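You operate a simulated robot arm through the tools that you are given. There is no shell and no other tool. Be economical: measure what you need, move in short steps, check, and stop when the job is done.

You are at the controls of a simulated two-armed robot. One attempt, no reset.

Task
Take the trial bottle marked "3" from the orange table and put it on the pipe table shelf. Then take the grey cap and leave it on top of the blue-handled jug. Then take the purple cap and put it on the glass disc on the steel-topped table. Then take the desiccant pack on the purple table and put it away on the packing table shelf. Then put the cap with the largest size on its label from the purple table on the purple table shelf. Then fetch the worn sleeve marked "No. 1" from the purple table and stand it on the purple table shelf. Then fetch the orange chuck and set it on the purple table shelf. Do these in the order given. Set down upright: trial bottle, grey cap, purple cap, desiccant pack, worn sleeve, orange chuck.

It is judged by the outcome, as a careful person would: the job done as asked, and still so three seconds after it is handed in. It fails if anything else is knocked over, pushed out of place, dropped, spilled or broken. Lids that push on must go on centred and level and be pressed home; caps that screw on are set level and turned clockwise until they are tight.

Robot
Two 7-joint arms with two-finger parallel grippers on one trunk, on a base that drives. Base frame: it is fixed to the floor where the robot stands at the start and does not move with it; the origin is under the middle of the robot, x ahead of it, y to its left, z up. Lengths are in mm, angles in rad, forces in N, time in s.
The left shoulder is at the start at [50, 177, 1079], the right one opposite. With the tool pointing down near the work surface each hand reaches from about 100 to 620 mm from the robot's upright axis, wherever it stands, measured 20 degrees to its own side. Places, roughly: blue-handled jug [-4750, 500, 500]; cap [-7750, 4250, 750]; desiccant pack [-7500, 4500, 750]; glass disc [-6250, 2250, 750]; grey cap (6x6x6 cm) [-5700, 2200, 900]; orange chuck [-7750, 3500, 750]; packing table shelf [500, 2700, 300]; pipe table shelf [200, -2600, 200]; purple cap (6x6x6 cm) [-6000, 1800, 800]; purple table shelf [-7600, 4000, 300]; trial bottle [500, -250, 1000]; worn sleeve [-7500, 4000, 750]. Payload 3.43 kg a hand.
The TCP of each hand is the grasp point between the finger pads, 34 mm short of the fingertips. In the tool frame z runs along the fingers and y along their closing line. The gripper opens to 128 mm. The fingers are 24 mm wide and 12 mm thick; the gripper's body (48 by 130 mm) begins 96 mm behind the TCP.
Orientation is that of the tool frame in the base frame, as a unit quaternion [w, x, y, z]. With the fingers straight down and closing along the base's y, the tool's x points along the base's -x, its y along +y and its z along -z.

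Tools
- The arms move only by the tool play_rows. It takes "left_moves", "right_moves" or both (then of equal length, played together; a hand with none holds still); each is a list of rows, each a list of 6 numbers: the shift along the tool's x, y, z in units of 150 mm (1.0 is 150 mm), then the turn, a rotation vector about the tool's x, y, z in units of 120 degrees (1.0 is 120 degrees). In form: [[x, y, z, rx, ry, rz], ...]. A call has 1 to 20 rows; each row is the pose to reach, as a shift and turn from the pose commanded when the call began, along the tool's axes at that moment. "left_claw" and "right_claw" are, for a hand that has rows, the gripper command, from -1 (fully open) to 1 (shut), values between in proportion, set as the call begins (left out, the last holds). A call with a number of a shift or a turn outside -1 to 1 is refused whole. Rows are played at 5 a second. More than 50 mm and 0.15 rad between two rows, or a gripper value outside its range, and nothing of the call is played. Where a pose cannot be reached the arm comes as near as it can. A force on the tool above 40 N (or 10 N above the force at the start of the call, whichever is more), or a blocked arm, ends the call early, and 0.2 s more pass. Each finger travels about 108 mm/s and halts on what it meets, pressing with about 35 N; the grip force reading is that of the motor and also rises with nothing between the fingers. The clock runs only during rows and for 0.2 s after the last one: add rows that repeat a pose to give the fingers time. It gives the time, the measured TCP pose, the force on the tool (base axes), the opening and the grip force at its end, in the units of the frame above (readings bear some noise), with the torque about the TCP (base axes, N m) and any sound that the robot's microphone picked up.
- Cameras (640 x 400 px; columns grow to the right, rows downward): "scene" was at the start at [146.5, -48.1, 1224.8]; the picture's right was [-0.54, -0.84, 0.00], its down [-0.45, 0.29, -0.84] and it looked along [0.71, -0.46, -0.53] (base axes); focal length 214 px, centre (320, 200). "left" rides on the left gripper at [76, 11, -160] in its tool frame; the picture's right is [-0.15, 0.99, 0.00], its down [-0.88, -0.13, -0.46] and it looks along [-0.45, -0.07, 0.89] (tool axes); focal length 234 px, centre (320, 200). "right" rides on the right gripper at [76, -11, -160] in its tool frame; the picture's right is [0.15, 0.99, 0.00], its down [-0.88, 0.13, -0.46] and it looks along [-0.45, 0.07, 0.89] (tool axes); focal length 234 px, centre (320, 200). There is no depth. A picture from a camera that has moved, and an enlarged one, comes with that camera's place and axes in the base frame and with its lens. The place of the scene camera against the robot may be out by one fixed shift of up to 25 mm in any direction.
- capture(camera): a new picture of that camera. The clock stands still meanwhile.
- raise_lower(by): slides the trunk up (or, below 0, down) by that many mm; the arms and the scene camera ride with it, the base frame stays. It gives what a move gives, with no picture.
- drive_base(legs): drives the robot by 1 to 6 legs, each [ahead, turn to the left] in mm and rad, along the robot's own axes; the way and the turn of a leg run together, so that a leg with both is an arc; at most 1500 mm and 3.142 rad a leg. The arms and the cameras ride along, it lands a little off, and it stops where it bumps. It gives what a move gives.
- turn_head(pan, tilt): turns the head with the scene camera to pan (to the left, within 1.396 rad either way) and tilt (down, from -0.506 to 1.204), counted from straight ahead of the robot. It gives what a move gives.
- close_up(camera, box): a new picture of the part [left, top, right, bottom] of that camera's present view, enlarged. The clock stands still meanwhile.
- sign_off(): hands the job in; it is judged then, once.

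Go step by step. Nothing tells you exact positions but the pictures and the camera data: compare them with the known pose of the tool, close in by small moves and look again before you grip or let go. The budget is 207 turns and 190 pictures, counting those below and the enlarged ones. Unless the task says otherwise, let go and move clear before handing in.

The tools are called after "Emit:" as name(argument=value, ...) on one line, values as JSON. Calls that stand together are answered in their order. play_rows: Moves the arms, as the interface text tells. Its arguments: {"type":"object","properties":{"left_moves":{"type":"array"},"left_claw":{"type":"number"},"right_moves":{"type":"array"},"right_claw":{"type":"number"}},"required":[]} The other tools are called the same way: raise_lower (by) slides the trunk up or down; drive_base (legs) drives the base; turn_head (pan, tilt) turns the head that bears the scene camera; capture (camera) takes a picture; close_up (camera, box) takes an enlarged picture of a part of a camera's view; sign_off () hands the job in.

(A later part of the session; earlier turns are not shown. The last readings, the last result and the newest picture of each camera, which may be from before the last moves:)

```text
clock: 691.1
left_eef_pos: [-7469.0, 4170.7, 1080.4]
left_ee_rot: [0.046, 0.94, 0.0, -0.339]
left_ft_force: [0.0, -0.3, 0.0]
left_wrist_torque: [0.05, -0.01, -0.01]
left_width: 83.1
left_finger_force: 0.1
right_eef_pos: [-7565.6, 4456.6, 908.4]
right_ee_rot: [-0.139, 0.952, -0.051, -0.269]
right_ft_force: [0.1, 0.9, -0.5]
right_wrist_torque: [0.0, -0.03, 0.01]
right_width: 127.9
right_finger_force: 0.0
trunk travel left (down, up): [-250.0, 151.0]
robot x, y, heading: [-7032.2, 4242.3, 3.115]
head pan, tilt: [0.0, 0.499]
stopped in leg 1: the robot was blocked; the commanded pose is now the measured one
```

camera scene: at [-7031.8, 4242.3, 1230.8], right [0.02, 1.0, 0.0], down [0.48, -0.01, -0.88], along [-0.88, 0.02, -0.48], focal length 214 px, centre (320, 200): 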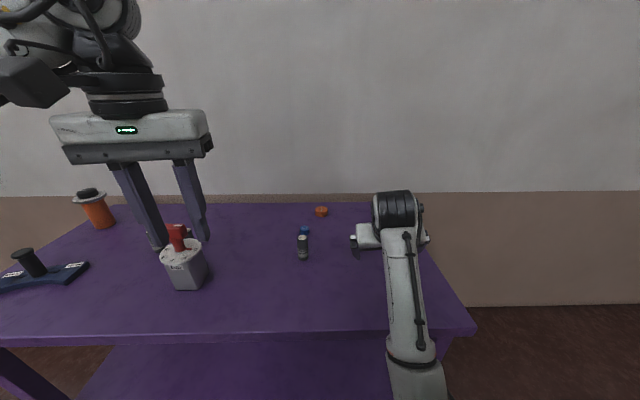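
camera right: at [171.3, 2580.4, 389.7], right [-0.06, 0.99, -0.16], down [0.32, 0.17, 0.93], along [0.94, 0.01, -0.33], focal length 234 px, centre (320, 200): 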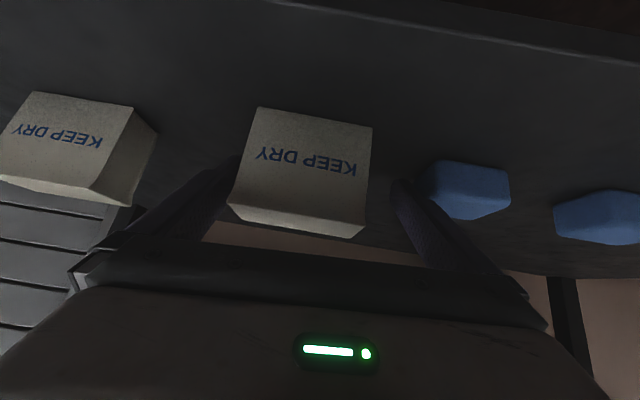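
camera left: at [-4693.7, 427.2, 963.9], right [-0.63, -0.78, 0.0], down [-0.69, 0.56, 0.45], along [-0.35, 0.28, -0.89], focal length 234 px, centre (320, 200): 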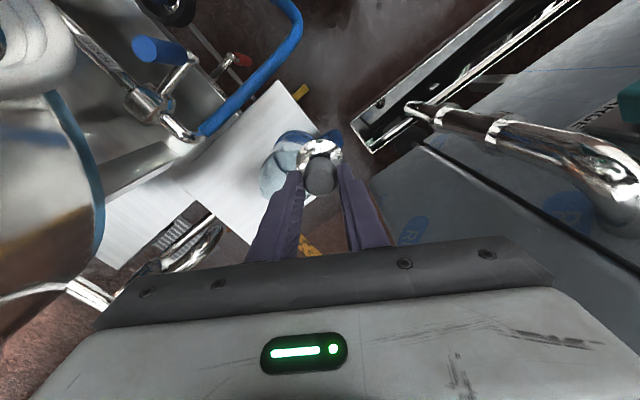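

Emit:
play_rows(left_moves=[[-0.05, -0.1, 0.2, 0.02, 0, 0], [-0.1, -0.2, 0.4, 0.04, 0, 0], [-0.15, -0.3, 0.6, 0.054, 0, 0], [-0.19, -0.38, 0.8, 0.054, 0, 0], [-0.19, -0.38, 0.8, 0.054, 0, 0]])

Emit:
capture(camera="left")

```text
clock: 692.3
left_eef_pos: [-7568.7, 4221.1, 1002.1]
left_ee_rot: [-0.007, 0.941, -0.02, -0.338]
left_ft_force: [-0.1, 0.2, 0.9]
left_wrist_torque: [0.0, 0.01, -0.03]
left_width: 83.2
left_finger_force: 0.0
right_eef_pos: [-7565.4, 4455.6, 909.6]
right_ee_rot: [-0.137, 0.952, -0.05, -0.269]
right_ft_force: [0.1, -0.7, 0.0]
right_wrist_torque: [0.01, -0.01, 0.01]
right_width: 127.9
right_finger_force: 0.1
trunk travel left (down, up): [-250.0, 151.0]
robot x, y, heading: [-7037.7, 4241.5, 3.114]
head pan, tilt: [0.0, 0.499]
```

```text
10 pictures are left
camera left: at [-7408.8, 4202.9, 1076.5], right [-0.15, -0.98, 0.09], down [-0.38, 0.15, 0.91], along [-0.91, 0.1, -0.4], focal length 234 px, centre (320, 200)
```

left: 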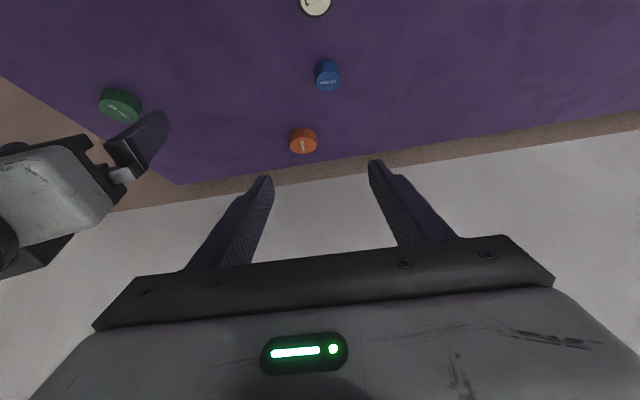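

Emit:
play_rows(left_moves=[[-0.04, -0.06, 0.25, 0, 0, 0], [-0.08, -0.12, 0.5, 0, 0, 0], [-0.13, -0.21, 0.75, 0, 0, 0], [-0.13, -0.21, 0.99, 0, 0, 0], [-0.13, -0.21, 0.99, 0, 0, 0]])

Emit:
capture(camera="left")

```text
clock: 693.5
left_eef_pos: [-7677.0, 4254.8, 898.0]
left_ee_rot: [-0.007, 0.941, -0.019, -0.339]
left_ft_force: [0.5, 0.5, -0.1]
left_wrist_torque: [-0.01, -0.04, 0.0]
left_width: 83.2
left_finger_force: 0.1
right_eef_pos: [-7565.5, 4455.5, 909.0]
right_ee_rot: [-0.138, 0.952, -0.05, -0.269]
right_ft_force: [-0.1, 0.1, 1.7]
right_wrist_torque: [-0.01, 0.02, -0.03]
right_width: 128.1
right_finger_force: 0.1
trunk travel left (down, up): [-250.0, 151.0]
robot x, y, heading: [-7035.5, 4244.7, 3.115]
head pan, tilt: [0.0, 0.499]
```

```text
9 pictures are left
camera left: at [-7518.8, 4236.3, 972.0], right [-0.15, -0.98, 0.09], down [-0.38, 0.15, 0.91], along [-0.91, 0.11, -0.4], focal length 234 px, centre (320, 200)
```

left: 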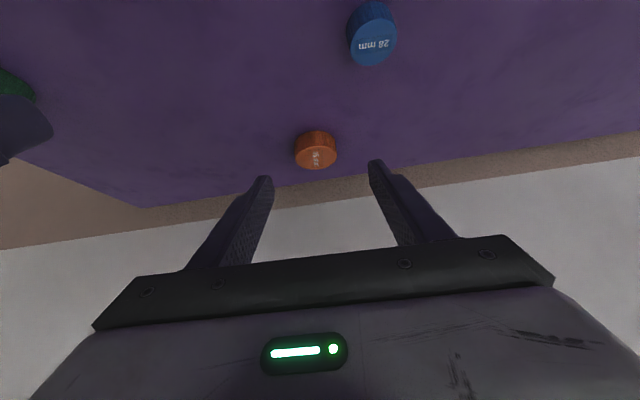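

Emit:
play_rows(left_moves=[[-0.02, -0.02, 0.2, 0, 0, 0], [-0.038, -0.03, 0.4, 0, 0, 0], [-0.038, -0.03, 0.56, 0, 0, 0], [-0.038, -0.03, 0.56, 0, 0, 0]])

Emit:
play_rows(left_moves=[[0, 0, 0, 0, 0, 0], [0, 0, 0, 0, 0, 0], [0, 0, 0, 0, 0, 0], [0, 0, 0, 0, 0, 0]], left_claw=1)

```text
clock: 694.5
left_eef_pos: [-7737.0, 4262.4, 834.0]
left_ee_rot: [-0.008, 0.941, -0.02, -0.338]
left_ft_force: [-0.6, -0.5, 0.0]
left_wrist_torque: [0.02, -0.01, -0.03]
left_width: 83.2
left_finger_force: 0.0
right_eef_pos: [-7566.2, 4456.2, 910.7]
right_ee_rot: [-0.137, 0.952, -0.05, -0.268]
right_ft_force: [0.1, 0.5, 0.1]
right_wrist_torque: [0.01, 0.0, -0.02]
right_width: 128.0
right_finger_force: 0.1
trunk travel left (down, up): [-250.0, 151.0]
robot x, y, heading: [-7034.2, 4241.7, 3.118]
head pan, tilt: [0.0, 0.499]
```

```text
clock: 695.5
left_eef_pos: [-7735.8, 4261.3, 836.3]
left_ee_rot: [-0.007, 0.941, -0.019, -0.338]
left_ft_force: [-0.1, 0.3, -0.1]
left_wrist_torque: [0.0, 0.01, -0.01]
left_width: 42.9
left_finger_force: 35.5
right_eef_pos: [-7564.6, 4455.7, 910.7]
right_ee_rot: [-0.138, 0.952, -0.05, -0.269]
right_ft_force: [-0.3, 0.9, -0.4]
right_wrist_torque: [0.0, 0.02, 0.03]
right_width: 128.1
right_finger_force: 0.0
trunk travel left (down, up): [-250.0, 151.0]
robot x, y, heading: [-7036.8, 4242.8, 3.117]
head pan, tilt: [0.0, 0.499]
```

Gripped at 43 mm. I'll lift straight up and check that it holds.

Emit:
play_rows(left_moves=[[-0.06, 0, -0.08, 0, 0, 0], [-0.13, 0, -0.16, 0, 0, 0], [-0.25, 0, -0.31, 0, 0, 0], [-0.42, 0, -0.52, 0, 0, 0], [-0.5, 0, -0.7, 0, 0, 0]])

Emit:
capture(camera="left")

```text
clock: 696.7
left_eef_pos: [-7726.0, 4260.0, 966.0]
left_ee_rot: [-0.007, 0.941, -0.02, -0.339]
left_ft_force: [-0.2, 0.3, 0.2]
left_wrist_torque: [0.01, 0.06, -0.02]
left_width: 43.1
left_finger_force: 34.8
right_eef_pos: [-7565.6, 4454.9, 909.9]
right_ee_rot: [-0.138, 0.952, -0.05, -0.27]
right_ft_force: [0.8, -0.1, -0.3]
right_wrist_torque: [0.04, 0.03, -0.01]
right_width: 127.9
right_finger_force: 0.0
trunk travel left (down, up): [-250.0, 151.0]
robot x, y, heading: [-7035.3, 4246.8, 3.116]
head pan, tilt: [0.0, 0.499]
```

```text
8 pictures are left
camera left: at [-7566.9, 4241.7, 1041.1], right [-0.16, -0.98, 0.09], down [-0.38, 0.15, 0.91], along [-0.91, 0.11, -0.4], focal length 234 px, centre (320, 200)
```

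left: 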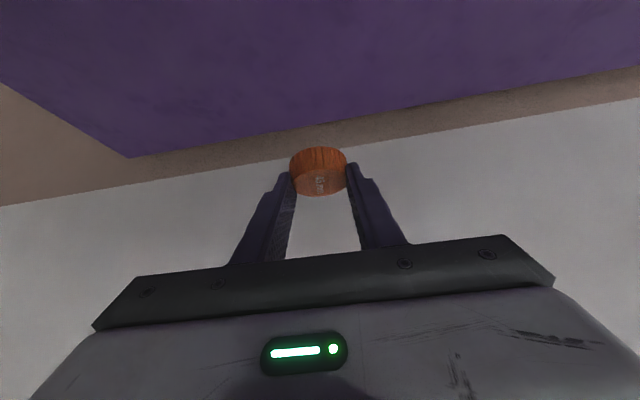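

The cap is held. I'll pull the right arm back, back the base off, and lower for the shelf.

Emit:
play_rows(right_moves=[[0.17, -0.03, -0.1, 0, 0, 0], [0.34, -0.07, -0.2, 0, 0, 0], [0.51, -0.1, -0.3, 0, 0, 0], [0.68, -0.135, -0.4, 0, 0, 0]])

Emit:
drive_base(legs=[[-430, 0]])

Emit:
raise_lower(by=-190)

Emit:
play_rows(left_moves=[[0.15, 0, 0.18, 0, 0, 0], [0.3, 0, 0.36, 0, 0, 0], [0.45, 0, 0.54, 0, 0, 0], [0.6, 0, 0.72, 0, 0, 0]])

Emit:
play_rows(left_moves=[[0.15, 0, 0.18, 0, 0, 0], [0.3, 0, 0.36, 0, 0, 0], [0.45, 0, 0.54, 0, 0, 0], [0.6, 0, 0.72, 0, 0, 0]])

Emit:
play_rows(left_moves=[[0.15, 0, 0.18, 0, 0, 0], [0.3, 0, 0.36, 0, 0, 0], [0.45, 0, 0.54, 0, 0, 0], [0.55, 0, 0.66, 0, 0, 0]])

```text
clock: 697.7
left_eef_pos: [-7726.1, 4260.3, 966.9]
left_ee_rot: [-0.006, 0.941, -0.02, -0.338]
left_ft_force: [0.3, -0.6, 0.5]
left_wrist_torque: [0.02, -0.05, 0.02]
left_width: 45.2
left_finger_force: 35.4
right_eef_pos: [-7506.7, 4482.4, 958.0]
right_ee_rot: [-0.161, 0.915, -0.073, -0.362]
right_ft_force: [-0.7, -0.6, 0.1]
right_wrist_torque: [-0.05, 0.01, -0.02]
right_width: 128.2
right_finger_force: 0.0
right hand out of reach, approached as far as the arm can: row 2, 3, 4
trunk travel left (down, up): [-250.0, 151.0]
robot x, y, heading: [-7034.2, 4242.0, 3.118]
head pan, tilt: [0.0, 0.499]
stopped in row 4 (right hand): the arm was blocked; the commanded pose is now the measured one
```

```text
clock: 700.4
left_eef_pos: [-7286.3, 4250.6, 967.6]
left_ee_rot: [-0.007, 0.941, -0.021, -0.339]
left_ft_force: [0.4, 0.7, -0.7]
left_wrist_torque: [0.03, 0.01, 0.01]
left_width: 45.0
left_finger_force: 35.2
right_eef_pos: [-7066.0, 4471.7, 958.0]
right_ee_rot: [-0.161, 0.916, -0.073, -0.361]
right_ft_force: [-0.2, -0.8, 0.4]
right_wrist_torque: [-0.01, -0.01, 0.0]
right_width: 128.0
right_finger_force: 0.1
trunk travel left (down, up): [-250.0, 151.0]
robot x, y, heading: [-6596.5, 4231.0, 3.118]
head pan, tilt: [0.0, 0.499]
```

```text
clock: 701.9
left_eef_pos: [-7290.7, 4251.5, 834.2]
left_ee_rot: [-0.011, 0.935, -0.021, -0.354]
left_ft_force: [0.7, 0.6, 14.3]
left_wrist_torque: [-0.08, 0.03, 0.04]
left_width: 45.3
left_finger_force: 34.5
right_eef_pos: [-7064.4, 4471.9, 806.6]
right_ee_rot: [-0.162, 0.915, -0.074, -0.362]
right_ft_force: [0.2, -0.1, 0.3]
right_wrist_torque: [0.01, -0.01, -0.01]
right_width: 127.9
right_finger_force: 0.1
trunk travel left (down, up): [-98.0, 303.0]
robot x, y, heading: [-6597.9, 4229.0, 3.114]
head pan, tilt: [0.0, 0.499]
stopped: the force on the tool passed its limit (the readings are from after the stop); the commanded pose is now the measured one
```

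```text
clock: 702.2
left_eef_pos: [-7294.3, 4252.1, 833.6]
left_ee_rot: [-0.013, 0.932, -0.02, -0.363]
left_ft_force: [1.2, 0.7, 9.8]
left_wrist_torque: [-0.07, 0.0, -0.01]
left_width: 45.4
left_finger_force: 35.5
right_eef_pos: [-7065.2, 4471.1, 806.4]
right_ee_rot: [-0.162, 0.915, -0.074, -0.362]
right_ft_force: [-0.1, 0.0, -0.4]
right_wrist_torque: [-0.01, 0.02, -0.03]
right_width: 128.0
right_finger_force: 0.0
trunk travel left (down, up): [-98.0, 303.0]
robot x, y, heading: [-6599.6, 4231.1, 3.119]
head pan, tilt: [0.0, 0.499]
stopped in row 1 (left hand): the force on the tool passed its limit (the readings are from after the stop); the commanded pose is now the measured one
```

```text
clock: 702.5
left_eef_pos: [-7297.3, 4253.4, 832.5]
left_ee_rot: [-0.016, 0.927, -0.019, -0.374]
left_ft_force: [1.5, 0.8, 13.0]
left_wrist_torque: [-0.07, -0.07, -0.01]
left_width: 45.2
left_finger_force: 35.1
right_eef_pos: [-7064.8, 4469.9, 807.1]
right_ee_rot: [-0.161, 0.915, -0.074, -0.363]
right_ft_force: [0.0, -0.5, -0.2]
right_wrist_torque: [-0.01, 0.01, 0.05]
right_width: 128.5
right_finger_force: 0.1
trunk travel left (down, up): [-98.0, 303.0]
robot x, y, heading: [-6595.3, 4230.8, 3.119]
head pan, tilt: [0.0, 0.499]
stopped in row 1 (left hand): the force on the tool passed its limit (the readings are from after the stop); the commanded pose is now the measured one
```

```text
clock: 702.8
left_eef_pos: [-7299.6, 4252.8, 833.2]
left_ee_rot: [-0.018, 0.924, -0.019, -0.382]
left_ft_force: [1.3, -0.5, 12.0]
left_wrist_torque: [-0.02, -0.08, 0.01]
left_width: 45.3
left_finger_force: 34.8
right_eef_pos: [-7065.6, 4470.6, 807.3]
right_ee_rot: [-0.161, 0.915, -0.074, -0.363]
right_ft_force: [0.4, -0.1, 1.1]
right_wrist_torque: [-0.01, 0.01, -0.03]
right_width: 127.8
right_finger_force: 0.0
trunk travel left (down, up): [-98.0, 303.0]
robot x, y, heading: [-6597.2, 4230.6, 3.116]
head pan, tilt: [0.0, 0.499]
stopped in row 1 (left hand): the force on the tool passed its limit (the readings are from after the stop); the commanded pose is now the measured one
```

The cap met the table edge because I hadn't backed off far enough. I'll raise, back off 150 mm more, and then lower.

Emit:
raise_lower(by=60)

Emit:
drive_base(legs=[[-150, 0]])

Emit:
raise_lower(by=-98)

Emit:
play_rows(left_moves=[[0.15, 0, 0.16, 0, 0, 0], [0.31, 0, 0.32, 0, 0, 0], [0.47, 0, 0.48, 0, 0, 0], [0.65, 0, 0.64, 0, 0, 0]])

Emit:
play_rows(left_moves=[[0.15, 0, 0.16, 0, 0, 0], [0.31, 0, 0.32, 0, 0, 0], [0.47, 0, 0.48, 0, 0, 0], [0.65, 0, 0.64, 0, 0, 0]])

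Emit:
play_rows(left_moves=[[0.15, 0, 0.16, 0, 0, 0], [0.31, 0, 0.32, 0, 0, 0], [0.47, 0, 0.48, 0, 0, 0], [0.65, 0, 0.64, 0, 0, 0]])

```text
clock: 703.8
left_eef_pos: [-7299.3, 4251.9, 887.5]
left_ee_rot: [-0.016, 0.925, -0.019, -0.378]
left_ft_force: [-0.3, -0.9, -0.2]
left_wrist_torque: [-0.02, 0.0, -0.03]
left_width: 45.3
left_finger_force: 34.8
right_eef_pos: [-7066.6, 4471.1, 865.7]
right_ee_rot: [-0.162, 0.915, -0.074, -0.362]
right_ft_force: [-0.1, -0.6, 1.2]
right_wrist_torque: [-0.04, 0.0, -0.01]
right_width: 127.9
right_finger_force: 0.1
trunk travel left (down, up): [-158.0, 243.0]
robot x, y, heading: [-6593.7, 4228.0, 3.115]
head pan, tilt: [0.0, 0.499]
```

```text
clock: 705.2
left_eef_pos: [-7149.4, 4252.1, 888.9]
left_ee_rot: [-0.018, 0.926, -0.022, -0.378]
left_ft_force: [0.2, -0.1, -0.2]
left_wrist_torque: [0.03, 0.02, -0.01]
left_width: 45.2
left_finger_force: 35.2
right_eef_pos: [-6913.9, 4469.1, 867.2]
right_ee_rot: [-0.162, 0.915, -0.076, -0.361]
right_ft_force: [-0.3, 0.6, 0.1]
right_wrist_torque: [0.02, -0.04, -0.03]
right_width: 128.0
right_finger_force: 0.1
trunk travel left (down, up): [-158.0, 243.0]
robot x, y, heading: [-6445.4, 4226.5, 3.107]
head pan, tilt: [0.0, 0.499]
```

```text
clock: 706.5
left_eef_pos: [-7148.2, 4251.5, 791.3]
left_ee_rot: [-0.017, 0.925, -0.022, -0.378]
left_ft_force: [-0.3, 0.5, 0.4]
left_wrist_torque: [-0.04, -0.01, 0.01]
left_width: 45.3
left_finger_force: 34.6
right_eef_pos: [-6915.0, 4470.7, 769.0]
right_ee_rot: [-0.162, 0.915, -0.076, -0.362]
right_ft_force: [-0.3, 0.0, -0.1]
right_wrist_torque: [-0.03, 0.0, -0.02]
right_width: 128.1
right_finger_force: 0.1
trunk travel left (down, up): [-60.0, 341.0]
robot x, y, heading: [-6448.1, 4230.0, 3.109]
head pan, tilt: [0.0, 0.499]
```

```text
clock: 707.5
left_eef_pos: [-7146.7, 4255.5, 655.5]
left_ee_rot: [-0.017, 0.925, -0.022, -0.378]
left_ft_force: [-0.7, 0.5, -0.6]
left_wrist_torque: [-0.01, 0.0, -0.01]
left_width: 45.5
left_finger_force: 34.9
right_eef_pos: [-6914.9, 4468.7, 767.6]
right_ee_rot: [-0.161, 0.915, -0.076, -0.361]
right_ft_force: [0.8, -0.2, 0.2]
right_wrist_torque: [-0.02, -0.01, 0.02]
right_width: 128.0
right_finger_force: 0.0
trunk travel left (down, up): [-60.0, 341.0]
robot x, y, heading: [-6446.7, 4227.6, 3.111]
head pan, tilt: [0.0, 0.499]
```

```text
clock: 708.5
left_eef_pos: [-7143.4, 4258.2, 518.8]
left_ee_rot: [-0.018, 0.925, -0.022, -0.378]
left_ft_force: [-0.1, 0.2, 1.0]
left_wrist_torque: [-0.02, -0.01, -0.02]
left_width: 45.2
left_finger_force: 35.1
right_eef_pos: [-6913.8, 4470.8, 768.0]
right_ee_rot: [-0.162, 0.915, -0.077, -0.361]
right_ft_force: [0.0, 0.1, 0.7]
right_wrist_torque: [0.01, 0.01, 0.0]
right_width: 128.0
right_finger_force: 0.1
trunk travel left (down, up): [-60.0, 341.0]
robot x, y, heading: [-6444.1, 4226.5, 3.11]
head pan, tilt: [0.0, 0.499]
```

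```text
clock: 709.7
left_eef_pos: [-7158.1, 4179.3, 413.1]
left_ee_rot: [0.018, 0.921, 0.006, -0.389]
left_ft_force: [0.3, -1.4, 0.0]
left_wrist_torque: [-0.02, 0.03, 0.02]
left_width: 45.2
left_finger_force: 34.9
left hand out of reach, approached as far as the arm can: row 3, 4
right_eef_pos: [-6914.9, 4468.7, 768.4]
right_ee_rot: [-0.163, 0.915, -0.077, -0.361]
right_ft_force: [0.5, 0.3, -0.1]
right_wrist_torque: [-0.03, 0.0, -0.05]
right_width: 127.9
right_finger_force: 0.0
trunk travel left (down, up): [-60.0, 341.0]
robot x, y, heading: [-6443.1, 4225.6, 3.115]
head pan, tilt: [0.0, 0.499]
stopped in row 4 (left hand): the arm was blocked; the commanded pose is now the measured one
```

Emit:
raise_lower(by=-50)

Emit:
play_rows(left_moves=[[0.08, 0, -0.08, 0, 0, 0], [0.16, 0, -0.16, 0, 0, 0], [0.24, 0, -0.22, 0, 0, 0], [0.24, 0, -0.22, 0, 0, 0]])

Emit:
drive_base(legs=[[270, 0]])

Emit:
capture(camera="left")

```text
clock: 710.6
left_eef_pos: [-7158.8, 4180.5, 362.2]
left_ee_rot: [0.018, 0.921, 0.005, -0.389]
left_ft_force: [0.2, -0.7, -0.4]
left_wrist_torque: [0.05, 0.0, 0.01]
left_width: 45.3
left_finger_force: 35.5
right_eef_pos: [-6914.6, 4468.9, 718.3]
right_ee_rot: [-0.162, 0.915, -0.076, -0.361]
right_ft_force: [0.0, 0.0, 0.4]
right_wrist_torque: [0.0, 0.02, 0.03]
right_width: 128.3
right_finger_force: 0.1
trunk travel left (down, up): [-10.0, 391.0]
robot x, y, heading: [-6449.1, 4224.0, 3.111]
head pan, tilt: [0.0, 0.499]
```

```text
clock: 711.6
left_eef_pos: [-7105.2, 4183.0, 361.3]
left_ee_rot: [0.016, 0.921, 0.004, -0.389]
left_ft_force: [0.1, -0.1, -1.0]
left_wrist_torque: [0.0, 0.01, -0.01]
left_width: 45.1
left_finger_force: 35.0
left hand out of reach, approached as far as the arm can: row 1
right_eef_pos: [-6914.5, 4469.6, 717.9]
right_ee_rot: [-0.162, 0.915, -0.076, -0.361]
right_ft_force: [-0.4, 0.1, 1.4]
right_wrist_torque: [-0.02, -0.01, 0.0]
right_width: 127.9
right_finger_force: 0.0
trunk travel left (down, up): [-10.0, 391.0]
robot x, y, heading: [-6444.6, 4224.3, 3.106]
head pan, tilt: [0.0, 0.499]
```

```text
clock: 713.5
left_eef_pos: [-7364.4, 4187.9, 360.7]
left_ee_rot: [0.018, 0.921, 0.007, -0.389]
left_ft_force: [0.2, 0.3, -0.6]
left_wrist_torque: [0.02, -0.03, 0.0]
left_width: 45.1
left_finger_force: 34.7
right_eef_pos: [-7173.3, 4474.1, 717.9]
right_ee_rot: [-0.162, 0.915, -0.073, -0.361]
right_ft_force: [0.2, 0.1, -1.2]
right_wrist_torque: [0.02, -0.01, -0.01]
right_width: 127.9
right_finger_force: 0.0
trunk travel left (down, up): [-10.0, 391.0]
robot x, y, heading: [-6703.1, 4232.7, 3.117]
head pan, tilt: [0.0, 0.499]
```

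```text
7 pictures are left
camera left: at [-7196.3, 4181.2, 416.9], right [-0.08, -0.99, 0.13], down [-0.29, 0.15, 0.94], along [-0.95, 0.04, -0.3], focal length 234 px, centre (320, 200)
```

left: 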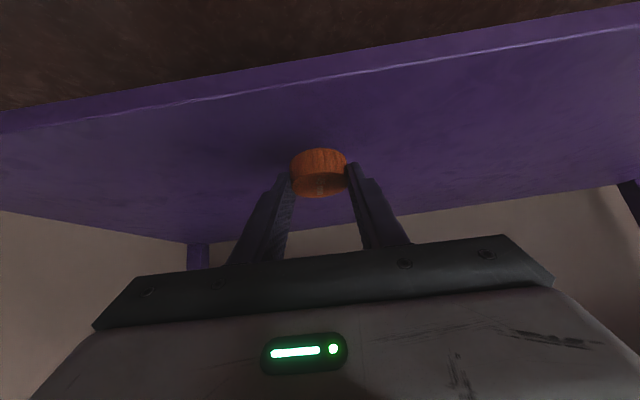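

The cap is over the shelf, about 30 mm up. I'll lower it to contact.

Emit:
play_rows(left_moves=[[0.05, 0, 0.045, 0, 0, 0], [0.09, 0, 0.085, 0, 0, 0], [0.09, 0, 0.085, 0, 0, 0]])

Emit:
play_rows(left_moves=[[0.025, 0, 0.025, 0, 0, 0], [0.05, 0, 0.05, 0, 0, 0], [0.05, 0, 0.05, 0, 0, 0]])

Emit:
play_rows(left_moves=[[0.025, 0, 0.025, 0, 0, 0], [0.05, 0, 0.05, 0, 0, 0], [0.05, 0, 0.05, 0, 0, 0]])

```text
clock: 714.3
left_eef_pos: [-7365.0, 4186.8, 342.0]
left_ee_rot: [0.017, 0.921, 0.005, -0.388]
left_ft_force: [-0.5, 0.1, -0.9]
left_wrist_torque: [-0.04, 0.0, -0.02]
left_width: 45.4
left_finger_force: 34.8
right_eef_pos: [-7173.0, 4473.3, 717.8]
right_ee_rot: [-0.162, 0.915, -0.075, -0.361]
right_ft_force: [0.3, 0.1, 1.0]
right_wrist_torque: [-0.04, -0.03, -0.02]
right_width: 128.1
right_finger_force: 0.0
trunk travel left (down, up): [-10.0, 391.0]
robot x, y, heading: [-6703.5, 4235.2, 3.122]
head pan, tilt: [0.0, 0.499]
```

```text
clock: 715.1
left_eef_pos: [-7366.3, 4186.0, 333.8]
left_ee_rot: [0.017, 0.92, 0.006, -0.391]
left_ft_force: [0.8, 0.0, 10.1]
left_wrist_torque: [0.14, -0.09, -0.01]
left_width: 45.5
left_finger_force: 34.8
right_eef_pos: [-7172.7, 4473.4, 719.0]
right_ee_rot: [-0.162, 0.915, -0.075, -0.362]
right_ft_force: [-0.1, 0.0, -0.8]
right_wrist_torque: [-0.01, 0.04, -0.01]
right_width: 128.1
right_finger_force: 0.1
trunk travel left (down, up): [-10.0, 391.0]
robot x, y, heading: [-6701.2, 4235.6, 3.118]
head pan, tilt: [0.0, 0.499]
```

```text
clock: 715.6
left_eef_pos: [-7369.2, 4186.7, 332.8]
left_ee_rot: [0.018, 0.918, 0.006, -0.395]
left_ft_force: [3.4, -1.0, 15.5]
left_wrist_torque: [0.07, -0.19, -0.01]
left_width: 45.4
left_finger_force: 35.1
right_eef_pos: [-7173.0, 4474.1, 719.4]
right_ee_rot: [-0.162, 0.915, -0.076, -0.363]
right_ft_force: [0.1, 0.6, -0.1]
right_wrist_torque: [0.0, 0.01, -0.01]
right_width: 127.8
right_finger_force: 0.0
trunk travel left (down, up): [-10.0, 391.0]
robot x, y, heading: [-6704.3, 4230.5, 3.121]
head pan, tilt: [0.0, 0.499]
stopped in row 2 (left hand): the force on the tool passed its limit (the readings are from after the stop); the commanded pose is now the measured one
```

Contact, with the shelf at about z 295. I'll release and withdraw by backing up.

Emit:
play_rows(left_moves=[[-0.005, 0, -0.005, 0, 0, 0], [-0.005, 0, -0.005, 0, 0, 0], [-0.005, 0, -0.005, 0, 0, 0]], left_claw=-0.3)

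Emit:
play_rows(left_moves=[[0, 0, -0.2, 0, 0, 0], [0, 0, -0.45, 0, 0, 0], [0, 0, -0.6, 0, 0, 0]])

Emit:
drive_base(legs=[[-260, 0]])

Emit:
capture(camera="scene")

```text
clock: 716.4
left_eef_pos: [-7369.7, 4183.0, 332.6]
left_ee_rot: [0.021, 0.918, 0.008, -0.395]
left_ft_force: [5.4, -17.6, 20.6]
left_wrist_torque: [0.2, 0.13, 0.1]
left_width: 73.4
left_finger_force: 0.0
right_eef_pos: [-7172.8, 4474.2, 719.2]
right_ee_rot: [-0.161, 0.915, -0.075, -0.363]
right_ft_force: [-0.5, -0.1, 0.5]
right_wrist_torque: [0.01, -0.02, -0.02]
right_width: 128.0
right_finger_force: 0.0
trunk travel left (down, up): [-10.0, 391.0]
robot x, y, heading: [-6701.5, 4235.0, 3.114]
head pan, tilt: [0.0, 0.499]
```

```text
clock: 717.2
left_eef_pos: [-7300.7, 4190.6, 392.7]
left_ee_rot: [0.017, 0.92, 0.006, -0.391]
left_ft_force: [0.3, 1.2, -0.4]
left_wrist_torque: [-0.03, 0.03, 0.02]
left_width: 83.4
left_finger_force: 0.1
right_eef_pos: [-7172.8, 4473.3, 718.5]
right_ee_rot: [-0.162, 0.915, -0.075, -0.362]
right_ft_force: [0.7, 0.3, 0.6]
right_wrist_torque: [0.03, -0.05, -0.01]
right_width: 128.3
right_finger_force: 0.0
trunk travel left (down, up): [-10.0, 391.0]
robot x, y, heading: [-6702.5, 4235.9, 3.115]
head pan, tilt: [0.0, 0.499]
```

```text
clock: 719.0
left_eef_pos: [-7045.6, 4188.9, 391.4]
left_ee_rot: [0.017, 0.92, 0.002, -0.392]
left_ft_force: [-0.1, 0.6, 0.3]
left_wrist_torque: [-0.03, 0.01, -0.01]
left_width: 83.3
left_finger_force: 0.0
right_eef_pos: [-6915.1, 4470.3, 718.2]
right_ee_rot: [-0.163, 0.915, -0.078, -0.362]
right_ft_force: [0.2, 0.2, -0.1]
right_wrist_torque: [0.05, 0.0, 0.02]
right_width: 128.1
right_finger_force: 0.0
trunk travel left (down, up): [-10.0, 391.0]
robot x, y, heading: [-6446.8, 4226.8, 3.106]
head pan, tilt: [0.0, 0.499]
```

```text
6 pictures are left
camera scene: at [-6606.9, 4231.9, 990.9], right [0.03, 1.0, 0.0], down [0.48, -0.02, -0.88], along [-0.88, 0.03, -0.48], focal length 214 px, centre (320, 200)
```

scene: 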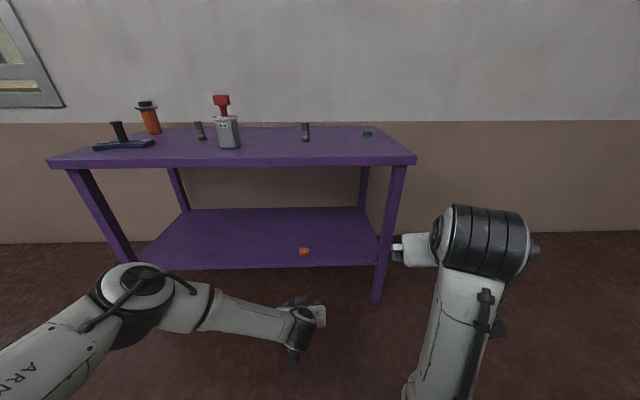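

The 45 mm cap lies on the shelf. Next is the worn sleeve No. 1 at about (-7512, 4202). I'll raise up with the same tilt and approach.

Emit:
raise_lower(by=240)

Emit:
play_rows(left_moves=[[-0.16, 0, -0.16, 0, 0, 0], [-0.33, 0, -0.32, 0, 0, 0], [-0.5, 0, -0.48, 0, 0, 0], [-0.67, 0, -0.64, 0, 0, 0]], left_claw=-0.2)

Emit:
play_rows(left_moves=[[-0.16, 0, -0.16, 0, 0, 0], [-0.33, 0, -0.32, 0, 0, 0], [-0.5, 0, -0.48, 0, 0, 0], [-0.72, 0, -0.69, 0, 0, 0]])

Emit:
drive_base(legs=[[380, 0]])

```text
clock: 721.5
left_eef_pos: [-7046.3, 4188.5, 631.0]
left_ee_rot: [0.016, 0.92, 0.002, -0.392]
left_ft_force: [0.2, 0.2, -0.2]
left_wrist_torque: [-0.02, 0.0, -0.01]
left_width: 83.4
left_finger_force: 0.0
right_eef_pos: [-6914.3, 4470.3, 958.9]
right_ee_rot: [-0.163, 0.915, -0.078, -0.361]
right_ft_force: [-0.1, 0.4, 0.2]
right_wrist_torque: [0.02, -0.05, 0.02]
right_width: 127.8
right_finger_force: 0.1
trunk travel left (down, up): [-250.0, 151.0]
robot x, y, heading: [-6448.8, 4227.0, 3.108]
head pan, tilt: [0.0, 0.499]
```

```text
clock: 722.5
left_eef_pos: [-7044.5, 4193.6, 767.3]
left_ee_rot: [0.016, 0.92, 0.001, -0.391]
left_ft_force: [-0.4, 0.1, -0.5]
left_wrist_torque: [-0.02, -0.01, 0.0]
left_width: 76.8
left_finger_force: 0.0
right_eef_pos: [-6914.7, 4470.8, 957.5]
right_ee_rot: [-0.162, 0.915, -0.078, -0.362]
right_ft_force: [-0.5, -0.3, 0.4]
right_wrist_torque: [-0.04, 0.0, 0.01]
right_width: 128.0
right_finger_force: 0.0
trunk travel left (down, up): [-250.0, 151.0]
robot x, y, heading: [-6448.3, 4219.1, 3.107]
head pan, tilt: [0.0, 0.499]
```

```text
clock: 723.5
left_eef_pos: [-7044.4, 4199.5, 917.4]
left_ee_rot: [0.016, 0.92, 0.001, -0.391]
left_ft_force: [-0.1, -0.6, 0.3]
left_wrist_torque: [-0.01, -0.05, -0.01]
left_width: 76.7
left_finger_force: 0.0
right_eef_pos: [-6914.6, 4469.6, 959.0]
right_ee_rot: [-0.163, 0.915, -0.078, -0.361]
right_ft_force: [0.4, 0.2, -0.2]
right_wrist_torque: [0.03, -0.01, 0.0]
right_width: 127.8
right_finger_force: 0.1
trunk travel left (down, up): [-250.0, 151.0]
robot x, y, heading: [-6446.0, 4226.7, 3.105]
head pan, tilt: [0.0, 0.499]
```

```text
clock: 726.0
left_eef_pos: [-7435.2, 4214.8, 916.9]
left_ee_rot: [0.015, 0.92, 0.001, -0.392]
left_ft_force: [0.6, 0.0, -0.8]
left_wrist_torque: [0.02, -0.01, -0.02]
left_width: 76.7
left_finger_force: 0.1
right_eef_pos: [-7302.9, 4485.8, 958.5]
right_ee_rot: [-0.163, 0.915, -0.08, -0.361]
right_ft_force: [0.1, -0.3, -0.2]
right_wrist_torque: [0.0, 0.04, 0.02]
right_width: 128.4
right_finger_force: 0.0
trunk travel left (down, up): [-250.0, 151.0]
robot x, y, heading: [-6833.3, 4237.1, 3.102]
head pan, tilt: [0.0, 0.499]
```

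Emit:
play_rows(left_moves=[[0.01, 0.063, 0, 0, 0, 0], [0.01, 0.063, 0.1, 0, 0, 0], [0.01, 0.063, 0.1, 0, 0, 0]])

Emit:
capture(camera="left")

```text
clock: 726.8
left_eef_pos: [-7442.1, 4202.0, 904.9]
left_ee_rot: [0.015, 0.92, 0.0, -0.391]
left_ft_force: [0.0, 0.9, 0.1]
left_wrist_torque: [0.04, -0.02, 0.02]
left_width: 76.9
left_finger_force: 0.0
right_eef_pos: [-7302.3, 4485.5, 958.5]
right_ee_rot: [-0.163, 0.915, -0.079, -0.361]
right_ft_force: [-0.9, -0.1, 0.3]
right_wrist_torque: [0.03, -0.01, 0.02]
right_width: 127.9
right_finger_force: 0.1
trunk travel left (down, up): [-250.0, 151.0]
robot x, y, heading: [-6839.5, 4242.2, 3.105]
head pan, tilt: [0.0, 0.499]
```

```text
5 pictures are left
camera left: at [-7274.4, 4195.3, 960.1], right [-0.09, -0.99, 0.13], down [-0.28, 0.15, 0.95], along [-0.95, 0.05, -0.29], focal length 234 px, centre (320, 200)
```

left: 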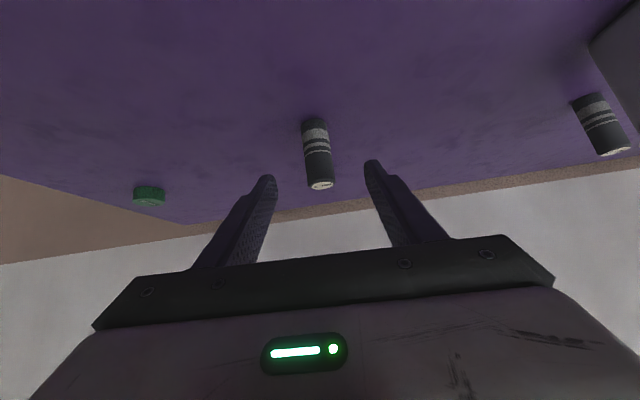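

Emit:
play_rows(left_moves=[[0.01, -0.01, 0.2, 0, 0, 0], [0.02, -0.02, 0.4, 0, 0, 0], [0.02, -0.02, 0.58, 0, 0, 0], [0.02, -0.02, 0.58, 0, 0, 0]])

Emit:
play_rows(left_moves=[[0, 0, 0, 0, 0, 0], [0, 0, 0, 0, 0, 0], [0, 0, 0, 0, 0, 0], [0, 0, 0, 0, 0, 0]], left_claw=1)

Emit:
play_rows(left_moves=[[-0.1, 0, -0.1, 0, 0, 0], [-0.25, 0, -0.24, 0, 0, 0], [-0.4, 0, -0.38, 0, 0, 0], [-0.55, 0, -0.53, 0, 0, 0]])

```text
clock: 727.8
left_eef_pos: [-7506.6, 4206.5, 843.9]
left_ee_rot: [0.015, 0.92, 0.0, -0.392]
left_ft_force: [0.6, -0.2, 0.4]
left_wrist_torque: [-0.01, 0.03, 0.02]
left_width: 76.8
left_finger_force: 0.0
right_eef_pos: [-7303.6, 4486.3, 958.5]
right_ee_rot: [-0.163, 0.915, -0.079, -0.361]
right_ft_force: [0.3, 0.2, 0.3]
right_wrist_torque: [0.01, -0.02, 0.03]
right_width: 127.8
right_finger_force: 0.1
trunk travel left (down, up): [-250.0, 151.0]
robot x, y, heading: [-6836.1, 4241.0, 3.106]
head pan, tilt: [0.0, 0.499]
```

```text
clock: 728.8
left_eef_pos: [-7506.7, 4206.2, 843.3]
left_ee_rot: [0.015, 0.92, 0.0, -0.391]
left_ft_force: [-1.5, -0.6, -0.6]
left_wrist_torque: [0.04, 0.03, 0.0]
left_width: 29.1
left_finger_force: 34.7
right_eef_pos: [-7303.4, 4485.7, 957.5]
right_ee_rot: [-0.163, 0.915, -0.079, -0.36]
right_ft_force: [-0.3, -0.2, 0.5]
right_wrist_torque: [0.01, 0.02, -0.01]
right_width: 127.8
right_finger_force: 0.0
trunk travel left (down, up): [-250.0, 151.0]
robot x, y, heading: [-6837.4, 4239.8, 3.101]
head pan, tilt: [0.0, 0.499]
```

```text
clock: 729.8
left_eef_pos: [-7503.7, 4212.1, 960.6]
left_ee_rot: [0.015, 0.92, 0.0, -0.392]
left_ft_force: [-0.1, -0.1, 0.2]
left_wrist_torque: [-0.02, 0.01, 0.01]
left_width: 28.9
left_finger_force: 35.0
right_eef_pos: [-7302.5, 4486.3, 957.5]
right_ee_rot: [-0.163, 0.915, -0.079, -0.361]
right_ft_force: [-0.1, 0.0, 0.1]
right_wrist_torque: [0.0, -0.05, 0.0]
right_width: 127.7
right_finger_force: 0.0
trunk travel left (down, up): [-250.0, 151.0]
robot x, y, heading: [-6832.7, 4238.3, 3.105]
head pan, tilt: [0.0, 0.499]
```

The sleeve is gripped at 29 mm. I'll back off, lower, and move it left of the cap's spot for placing.

Emit:
drive_base(legs=[[-390, 0]])

Emit:
raise_lower(by=-240)

Emit:
play_rows(left_moves=[[0.16, 0.1, 0.16, 0, 0, 0], [0.32, 0.2, 0.32, 0, 0, 0], [0.48, 0.3, 0.47, 0, 0, 0], [0.67, 0.4, 0.64, 0, 0, 0]])

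Emit:
play_rows(left_moves=[[0.16, 0.1, 0.15, 0, 0, 0], [0.34, 0.2, 0.3, 0, 0, 0], [0.51, 0.3, 0.45, 0, 0, 0], [0.7, 0.4, 0.61, 0, 0, 0]])

Emit:
play_rows(left_moves=[[0.16, 0, 0.15, 0, 0, 0], [0.3, 0, 0.28, 0, 0, 0], [0.36, 0, 0.34, 0, 0, 0], [0.36, 0, 0.34, 0, 0, 0]])

```text
clock: 732.2
left_eef_pos: [-7107.0, 4197.2, 959.7]
left_ee_rot: [0.016, 0.92, 0.002, -0.392]
left_ft_force: [-0.4, -0.7, -1.1]
left_wrist_torque: [0.02, 0.04, -0.01]
left_width: 28.9
left_finger_force: 35.6
right_eef_pos: [-6907.2, 4470.1, 958.8]
right_ee_rot: [-0.164, 0.914, -0.079, -0.362]
right_ft_force: [0.1, 0.4, -0.4]
right_wrist_torque: [-0.02, -0.01, -0.01]
right_width: 128.0
right_finger_force: 0.0
trunk travel left (down, up): [-250.0, 151.0]
robot x, y, heading: [-6438.6, 4225.6, 3.113]
head pan, tilt: [0.0, 0.499]
```

```text
clock: 734.7
left_eef_pos: [-7108.7, 4196.5, 718.8]
left_ee_rot: [0.016, 0.92, 0.001, -0.392]
left_ft_force: [0.0, 0.2, -1.0]
left_wrist_torque: [0.0, -0.04, 0.01]
left_width: 28.9
left_finger_force: 35.4
right_eef_pos: [-6907.8, 4470.8, 717.1]
right_ee_rot: [-0.164, 0.915, -0.078, -0.361]
right_ft_force: [-0.2, -0.1, 0.3]
right_wrist_torque: [-0.03, 0.01, -0.05]
right_width: 127.8
right_finger_force: 0.1
trunk travel left (down, up): [-10.0, 391.0]
robot x, y, heading: [-6439.0, 4225.4, 3.111]
head pan, tilt: [0.0, 0.499]
```

```text
clock: 735.7
left_eef_pos: [-7107.5, 4130.5, 582.8]
left_ee_rot: [0.015, 0.92, 0.001, -0.391]
left_ft_force: [0.5, -0.2, -0.5]
left_wrist_torque: [-0.01, -0.03, 0.0]
left_width: 29.0
left_finger_force: 34.6
right_eef_pos: [-6906.2, 4470.1, 717.7]
right_ee_rot: [-0.164, 0.915, -0.079, -0.361]
right_ft_force: [-0.4, -0.3, -0.3]
right_wrist_torque: [-0.03, 0.0, -0.01]
right_width: 128.0
right_finger_force: 0.0
trunk travel left (down, up): [-10.0, 391.0]
robot x, y, heading: [-6442.3, 4224.2, 3.106]
head pan, tilt: [0.0, 0.499]
```

```text
clock: 736.7
left_eef_pos: [-7103.5, 4067.2, 444.1]
left_ee_rot: [0.016, 0.92, 0.002, -0.392]
left_ft_force: [-0.6, 0.4, 0.3]
left_wrist_torque: [0.02, -0.01, 0.0]
left_width: 29.0
left_finger_force: 34.9
right_eef_pos: [-6908.1, 4470.8, 719.1]
right_ee_rot: [-0.163, 0.915, -0.079, -0.361]
right_ft_force: [0.0, -0.1, -0.2]
right_wrist_torque: [0.01, -0.01, 0.01]
right_width: 127.9
right_finger_force: 0.0
trunk travel left (down, up): [-10.0, 391.0]
robot x, y, heading: [-6440.2, 4225.8, 3.108]
head pan, tilt: [0.0, 0.499]
```

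```text
clock: 737.7
left_eef_pos: [-7099.5, 4068.8, 369.6]
left_ee_rot: [0.015, 0.92, 0.001, -0.391]
left_ft_force: [-0.2, 0.9, -0.4]
left_wrist_torque: [0.0, 0.04, -0.01]
left_width: 29.0
left_finger_force: 35.2
right_eef_pos: [-6907.6, 4470.5, 718.1]
right_ee_rot: [-0.164, 0.915, -0.08, -0.36]
right_ft_force: [-0.1, 0.6, 0.1]
right_wrist_torque: [0.04, 0.02, -0.04]
right_width: 128.2
right_finger_force: 0.2
trunk travel left (down, up): [-10.0, 391.0]
robot x, y, heading: [-6439.8, 4225.3, 3.106]
head pan, tilt: [0.0, 0.499]
```

Emit:
drive_base(legs=[[275, 0]])

Emit:
play_rows(left_moves=[[0.05, 0, 0.045, 0, 0, 0], [0.09, 0, 0.085, 0, 0, 0], [0.09, 0, 0.085, 0, 0, 0]])

Emit:
play_rows(left_moves=[[0.012, 0, 0.012, 0, 0, 0], [0.024, 0, 0.023, 0, 0, 0], [0.024, 0, 0.023, 0, 0, 0]])

Emit:
play_rows(left_moves=[[0.012, 0, 0.012, 0, 0, 0], [0.024, 0, 0.023, 0, 0, 0], [0.024, 0, 0.023, 0, 0, 0]])

```text
clock: 739.7
left_eef_pos: [-7375.2, 4080.1, 368.9]
left_ee_rot: [0.016, 0.92, 0.0, -0.392]
left_ft_force: [0.1, -0.4, -0.5]
left_wrist_torque: [-0.01, 0.01, 0.04]
left_width: 29.1
left_finger_force: 35.1
right_eef_pos: [-7182.8, 4481.2, 718.7]
right_ee_rot: [-0.164, 0.914, -0.08, -0.361]
right_ft_force: [-0.5, 0.1, -0.4]
right_wrist_torque: [-0.02, 0.02, -0.01]
right_width: 127.9
right_finger_force: 0.0
trunk travel left (down, up): [-10.0, 391.0]
robot x, y, heading: [-6715.3, 4235.6, 3.102]
head pan, tilt: [0.0, 0.499]
```

```text
clock: 740.5
left_eef_pos: [-7373.5, 4079.9, 351.8]
left_ee_rot: [0.015, 0.92, 0.0, -0.391]
left_ft_force: [0.3, 0.4, -0.1]
left_wrist_torque: [-0.02, 0.01, 0.01]
left_width: 29.0
left_finger_force: 35.3
right_eef_pos: [-7181.7, 4481.6, 718.2]
right_ee_rot: [-0.163, 0.915, -0.08, -0.361]
right_ft_force: [-0.7, -0.4, 0.2]
right_wrist_torque: [-0.01, -0.02, 0.0]
right_width: 128.2
right_finger_force: 0.0
trunk travel left (down, up): [-10.0, 391.0]
robot x, y, heading: [-6715.7, 4231.4, 3.101]
head pan, tilt: [0.0, 0.499]
```

```text
clock: 741.3
left_eef_pos: [-7372.9, 4078.9, 345.6]
left_ee_rot: [0.016, 0.92, 0.001, -0.391]
left_ft_force: [-0.4, 0.0, 0.7]
left_wrist_torque: [-0.01, 0.03, 0.02]
left_width: 29.1
left_finger_force: 35.2
right_eef_pos: [-7183.0, 4482.8, 718.1]
right_ee_rot: [-0.164, 0.914, -0.08, -0.361]
right_ft_force: [0.5, -0.5, 1.0]
right_wrist_torque: [0.01, 0.0, 0.01]
right_width: 128.1
right_finger_force: 0.1
trunk travel left (down, up): [-10.0, 391.0]
robot x, y, heading: [-6716.5, 4237.2, 3.104]
head pan, tilt: [0.0, 0.499]
```

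```text
clock: 742.1
left_eef_pos: [-7373.2, 4078.9, 343.2]
left_ee_rot: [0.014, 0.919, 0.0, -0.393]
left_ft_force: [6.6, -1.2, 14.0]
left_wrist_torque: [0.16, -0.24, -0.06]
left_width: 29.1
left_finger_force: 35.6
right_eef_pos: [-7181.3, 4481.9, 718.6]
right_ee_rot: [-0.164, 0.914, -0.08, -0.361]
right_ft_force: [0.5, 0.0, 0.3]
right_wrist_torque: [-0.03, 0.0, 0.01]
right_width: 127.8
right_finger_force: 0.0
trunk travel left (down, up): [-10.0, 391.0]
robot x, y, heading: [-6718.4, 4234.4, 3.103]
head pan, tilt: [0.0, 0.499]
```

Contact at TCP z≈344. I'll ease off, release and withdraw along the fingers.

Emit:
play_rows(left_moves=[[-0.008, 0, -0.008, 0, 0, 0], [-0.014, 0, -0.014, 0, 0, 0], [-0.014, 0, -0.014, 0, 0, 0]])

Emit:
play_rows(left_moves=[[0, 0, 0, 0, 0, 0], [0, 0, 0, 0, 0, 0], [0, 0, 0, 0, 0, 0]], left_claw=-0.2)

Emit:
play_rows(left_moves=[[0, 0, -0.15, 0, 0, 0], [0, 0, -0.35, 0, 0, 0], [0, 0, -0.6, 0, 0, 0]])

Emit:
capture(camera="left")

```text
clock: 742.9
left_eef_pos: [-7373.1, 4078.2, 342.2]
left_ee_rot: [0.015, 0.92, 0.0, -0.392]
left_ft_force: [-0.9, -0.1, 1.7]
left_wrist_torque: [0.06, 0.03, 0.04]
left_width: 28.8
left_finger_force: 35.5
right_eef_pos: [-7181.3, 4481.0, 718.1]
right_ee_rot: [-0.164, 0.915, -0.08, -0.361]
right_ft_force: [0.8, 0.5, 0.2]
right_wrist_torque: [-0.01, -0.02, -0.03]
right_width: 128.2
right_finger_force: 0.0
trunk travel left (down, up): [-10.0, 391.0]
robot x, y, heading: [-6717.3, 4233.7, 3.103]
head pan, tilt: [0.0, 0.499]
```

```text
clock: 743.7
left_eef_pos: [-7372.9, 4079.3, 343.8]
left_ee_rot: [0.015, 0.92, 0.001, -0.391]
left_ft_force: [-0.1, 0.8, 0.0]
left_wrist_torque: [-0.02, -0.03, -0.01]
left_width: 76.9
left_finger_force: 0.0
right_eef_pos: [-7181.3, 4481.7, 718.3]
right_ee_rot: [-0.163, 0.915, -0.079, -0.362]
right_ft_force: [-0.2, -0.2, 0.8]
right_wrist_torque: [0.02, -0.01, 0.02]
right_width: 128.0
right_finger_force: 0.1
trunk travel left (down, up): [-10.0, 391.0]
robot x, y, heading: [-6716.1, 4236.1, 3.106]
head pan, tilt: [0.0, 0.499]
```

```text
clock: 744.5
left_eef_pos: [-7309.7, 4078.7, 406.9]
left_ee_rot: [0.015, 0.92, 0.001, -0.392]
left_ft_force: [0.3, 0.1, 1.0]
left_wrist_torque: [0.02, -0.01, 0.0]
left_width: 76.7
left_finger_force: 0.1
right_eef_pos: [-7181.4, 4482.0, 718.1]
right_ee_rot: [-0.164, 0.914, -0.08, -0.362]
right_ft_force: [0.4, -0.7, -0.8]
right_wrist_torque: [0.03, 0.02, 0.01]
right_width: 127.9
right_finger_force: 0.1
trunk travel left (down, up): [-10.0, 391.0]
robot x, y, heading: [-6715.1, 4239.2, 3.104]
head pan, tilt: [0.0, 0.499]
```

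```text
4 pictures are left
camera left: at [-7142.0, 4071.3, 462.3], right [-0.09, -0.99, 0.13], down [-0.28, 0.15, 0.95], along [-0.95, 0.05, -0.29], focal length 234 px, centre (320, 200)
```

left: 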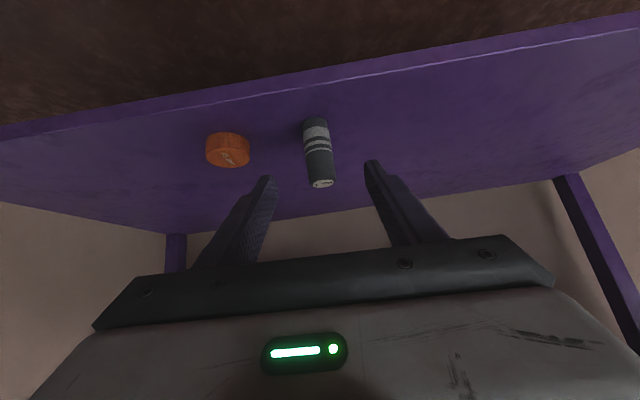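

The sleeve is upright beside the cap. Last is the orange chuck, so I'll back off, move south along the table and raise up.

Emit:
drive_base(legs=[[-270, 0], [0, 1.571], [670, 0], [0, -1.571]])

Emit:
raise_lower(by=240)

Emit:
play_rows(left_moves=[[-0.16, 0, -0.16, 0, 0, 0], [-0.33, 0, -0.32, 0, 0, 0], [-0.5, 0, -0.48, 0, 0, 0], [-0.67, 0, -0.64, 0, 0, 0]], left_claw=-1)

Emit:
play_rows(left_moves=[[-0.16, 0, -0.16, 0, 0, 0], [-0.33, 0, -0.32, 0, 0, 0], [-0.5, 0, -0.48, 0, 0, 0], [-0.72, 0, -0.69, 0, 0, 0]])

Emit:
drive_base(legs=[[150, 0]])

Emit:
turn_head(pan=0.0, tilt=0.45)

```text
clock: 757.2
left_eef_pos: [-7070.5, 3369.7, 407.2]
left_ee_rot: [0.024, 0.92, 0.021, -0.391]
left_ft_force: [0.9, -0.5, -0.4]
left_wrist_torque: [0.0, -0.04, 0.0]
left_width: 76.9
left_finger_force: 0.1
right_eef_pos: [-6961.6, 3777.2, 718.6]
right_ee_rot: [-0.155, 0.916, -0.059, -0.365]
right_ft_force: [-0.3, 0.0, 0.9]
right_wrist_torque: [-0.01, 0.02, 0.0]
right_width: 127.9
right_finger_force: 0.0
trunk travel left (down, up): [-10.0, 391.0]
robot x, y, heading: [-6484.6, 3548.7, -3.139]
head pan, tilt: [0.0, 0.499]
```

```text
clock: 759.7
left_eef_pos: [-7071.2, 3368.6, 647.3]
left_ee_rot: [0.024, 0.92, 0.021, -0.391]
left_ft_force: [0.7, 0.3, 0.6]
left_wrist_torque: [0.01, 0.01, 0.0]
left_width: 76.8
left_finger_force: 0.1
right_eef_pos: [-6959.9, 3777.8, 958.5]
right_ee_rot: [-0.156, 0.916, -0.06, -0.364]
right_ft_force: [0.4, -0.2, 0.2]
right_wrist_torque: [0.04, 0.0, 0.0]
right_width: 127.9
right_finger_force: 0.0
trunk travel left (down, up): [-250.0, 151.0]
robot x, y, heading: [-6484.2, 3550.2, -3.141]
head pan, tilt: [0.0, 0.499]
```

```text
clock: 760.7
left_eef_pos: [-7072.0, 3374.0, 787.5]
left_ee_rot: [0.024, 0.92, 0.02, -0.391]
left_ft_force: [-0.2, -0.2, -0.3]
left_wrist_torque: [0.01, 0.02, 0.06]
left_width: 127.9
left_finger_force: 0.0
right_eef_pos: [-6959.7, 3777.4, 958.3]
right_ee_rot: [-0.155, 0.916, -0.059, -0.366]
right_ft_force: [-0.4, 0.4, 0.3]
right_wrist_torque: [-0.01, 0.01, 0.02]
right_width: 128.0
right_finger_force: 0.1
trunk travel left (down, up): [-250.0, 151.0]
robot x, y, heading: [-6486.8, 3550.5, -3.131]
head pan, tilt: [0.0, 0.499]
```

```text
clock: 761.7
left_eef_pos: [-7074.5, 3377.6, 937.4]
left_ee_rot: [0.024, 0.92, 0.021, -0.391]
left_ft_force: [0.2, -0.4, 0.6]
left_wrist_torque: [0.0, 0.01, 0.03]
left_width: 128.1
left_finger_force: 0.1
right_eef_pos: [-6959.5, 3777.7, 958.3]
right_ee_rot: [-0.155, 0.916, -0.06, -0.365]
right_ft_force: [-0.2, 0.4, 0.9]
right_wrist_torque: [-0.01, 0.02, -0.02]
right_width: 128.1
right_finger_force: 0.0
trunk travel left (down, up): [-250.0, 151.0]
robot x, y, heading: [-6481.0, 3551.5, -3.14]
head pan, tilt: [0.0, 0.499]
```

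```text
clock: 763.1
left_eef_pos: [-7225.3, 3376.8, 936.7]
left_ee_rot: [0.023, 0.92, 0.02, -0.391]
left_ft_force: [-0.9, 0.2, 0.4]
left_wrist_torque: [0.01, 0.0, 0.05]
left_width: 128.0
left_finger_force: 0.2
right_eef_pos: [-7109.7, 3775.8, 957.6]
right_ee_rot: [-0.155, 0.916, -0.059, -0.365]
right_ft_force: [0.3, 0.3, 0.0]
right_wrist_torque: [-0.02, -0.01, -0.05]
right_width: 127.9
right_finger_force: 0.1
trunk travel left (down, up): [-250.0, 151.0]
robot x, y, heading: [-6633.1, 3553.9, -3.137]
head pan, tilt: [0.0, 0.499]
```

```text
clock: 763.7
left_eef_pos: [-7224.2, 3375.1, 936.8]
left_ee_rot: [0.023, 0.92, 0.02, -0.391]
left_ft_force: [0.1, -0.9, -0.2]
left_wrist_torque: [0.0, -0.02, -0.01]
left_width: 127.9
left_finger_force: 0.1
right_eef_pos: [-7108.9, 3775.1, 958.6]
right_ee_rot: [-0.155, 0.916, -0.06, -0.365]
right_ft_force: [-0.7, -0.2, 0.5]
right_wrist_torque: [-0.01, 0.0, -0.01]
right_width: 128.0
right_finger_force: 0.1
trunk travel left (down, up): [-250.0, 151.0]
robot x, y, heading: [-6630.3, 3549.8, -3.136]
head pan, tilt: [0.0, 0.45]
```

Emit:
close_up(camera="scene", box=[240, 140, 370, 250])

```text
3.64 times, centred on (305, 195) of scene
camera zoom: at [-6793.1, 3549.9, 1235.3], right [-0.01, 1.0, 0.0], down [0.44, 0.0, -0.9], along [-0.9, -0.01, -0.44], focal length 780 px, centre (374, 218)
```

zoom: 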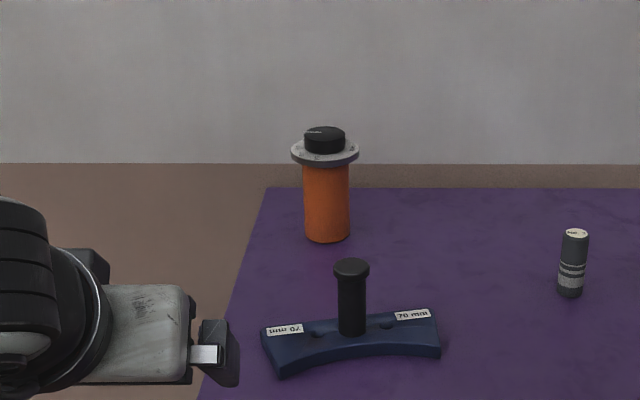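

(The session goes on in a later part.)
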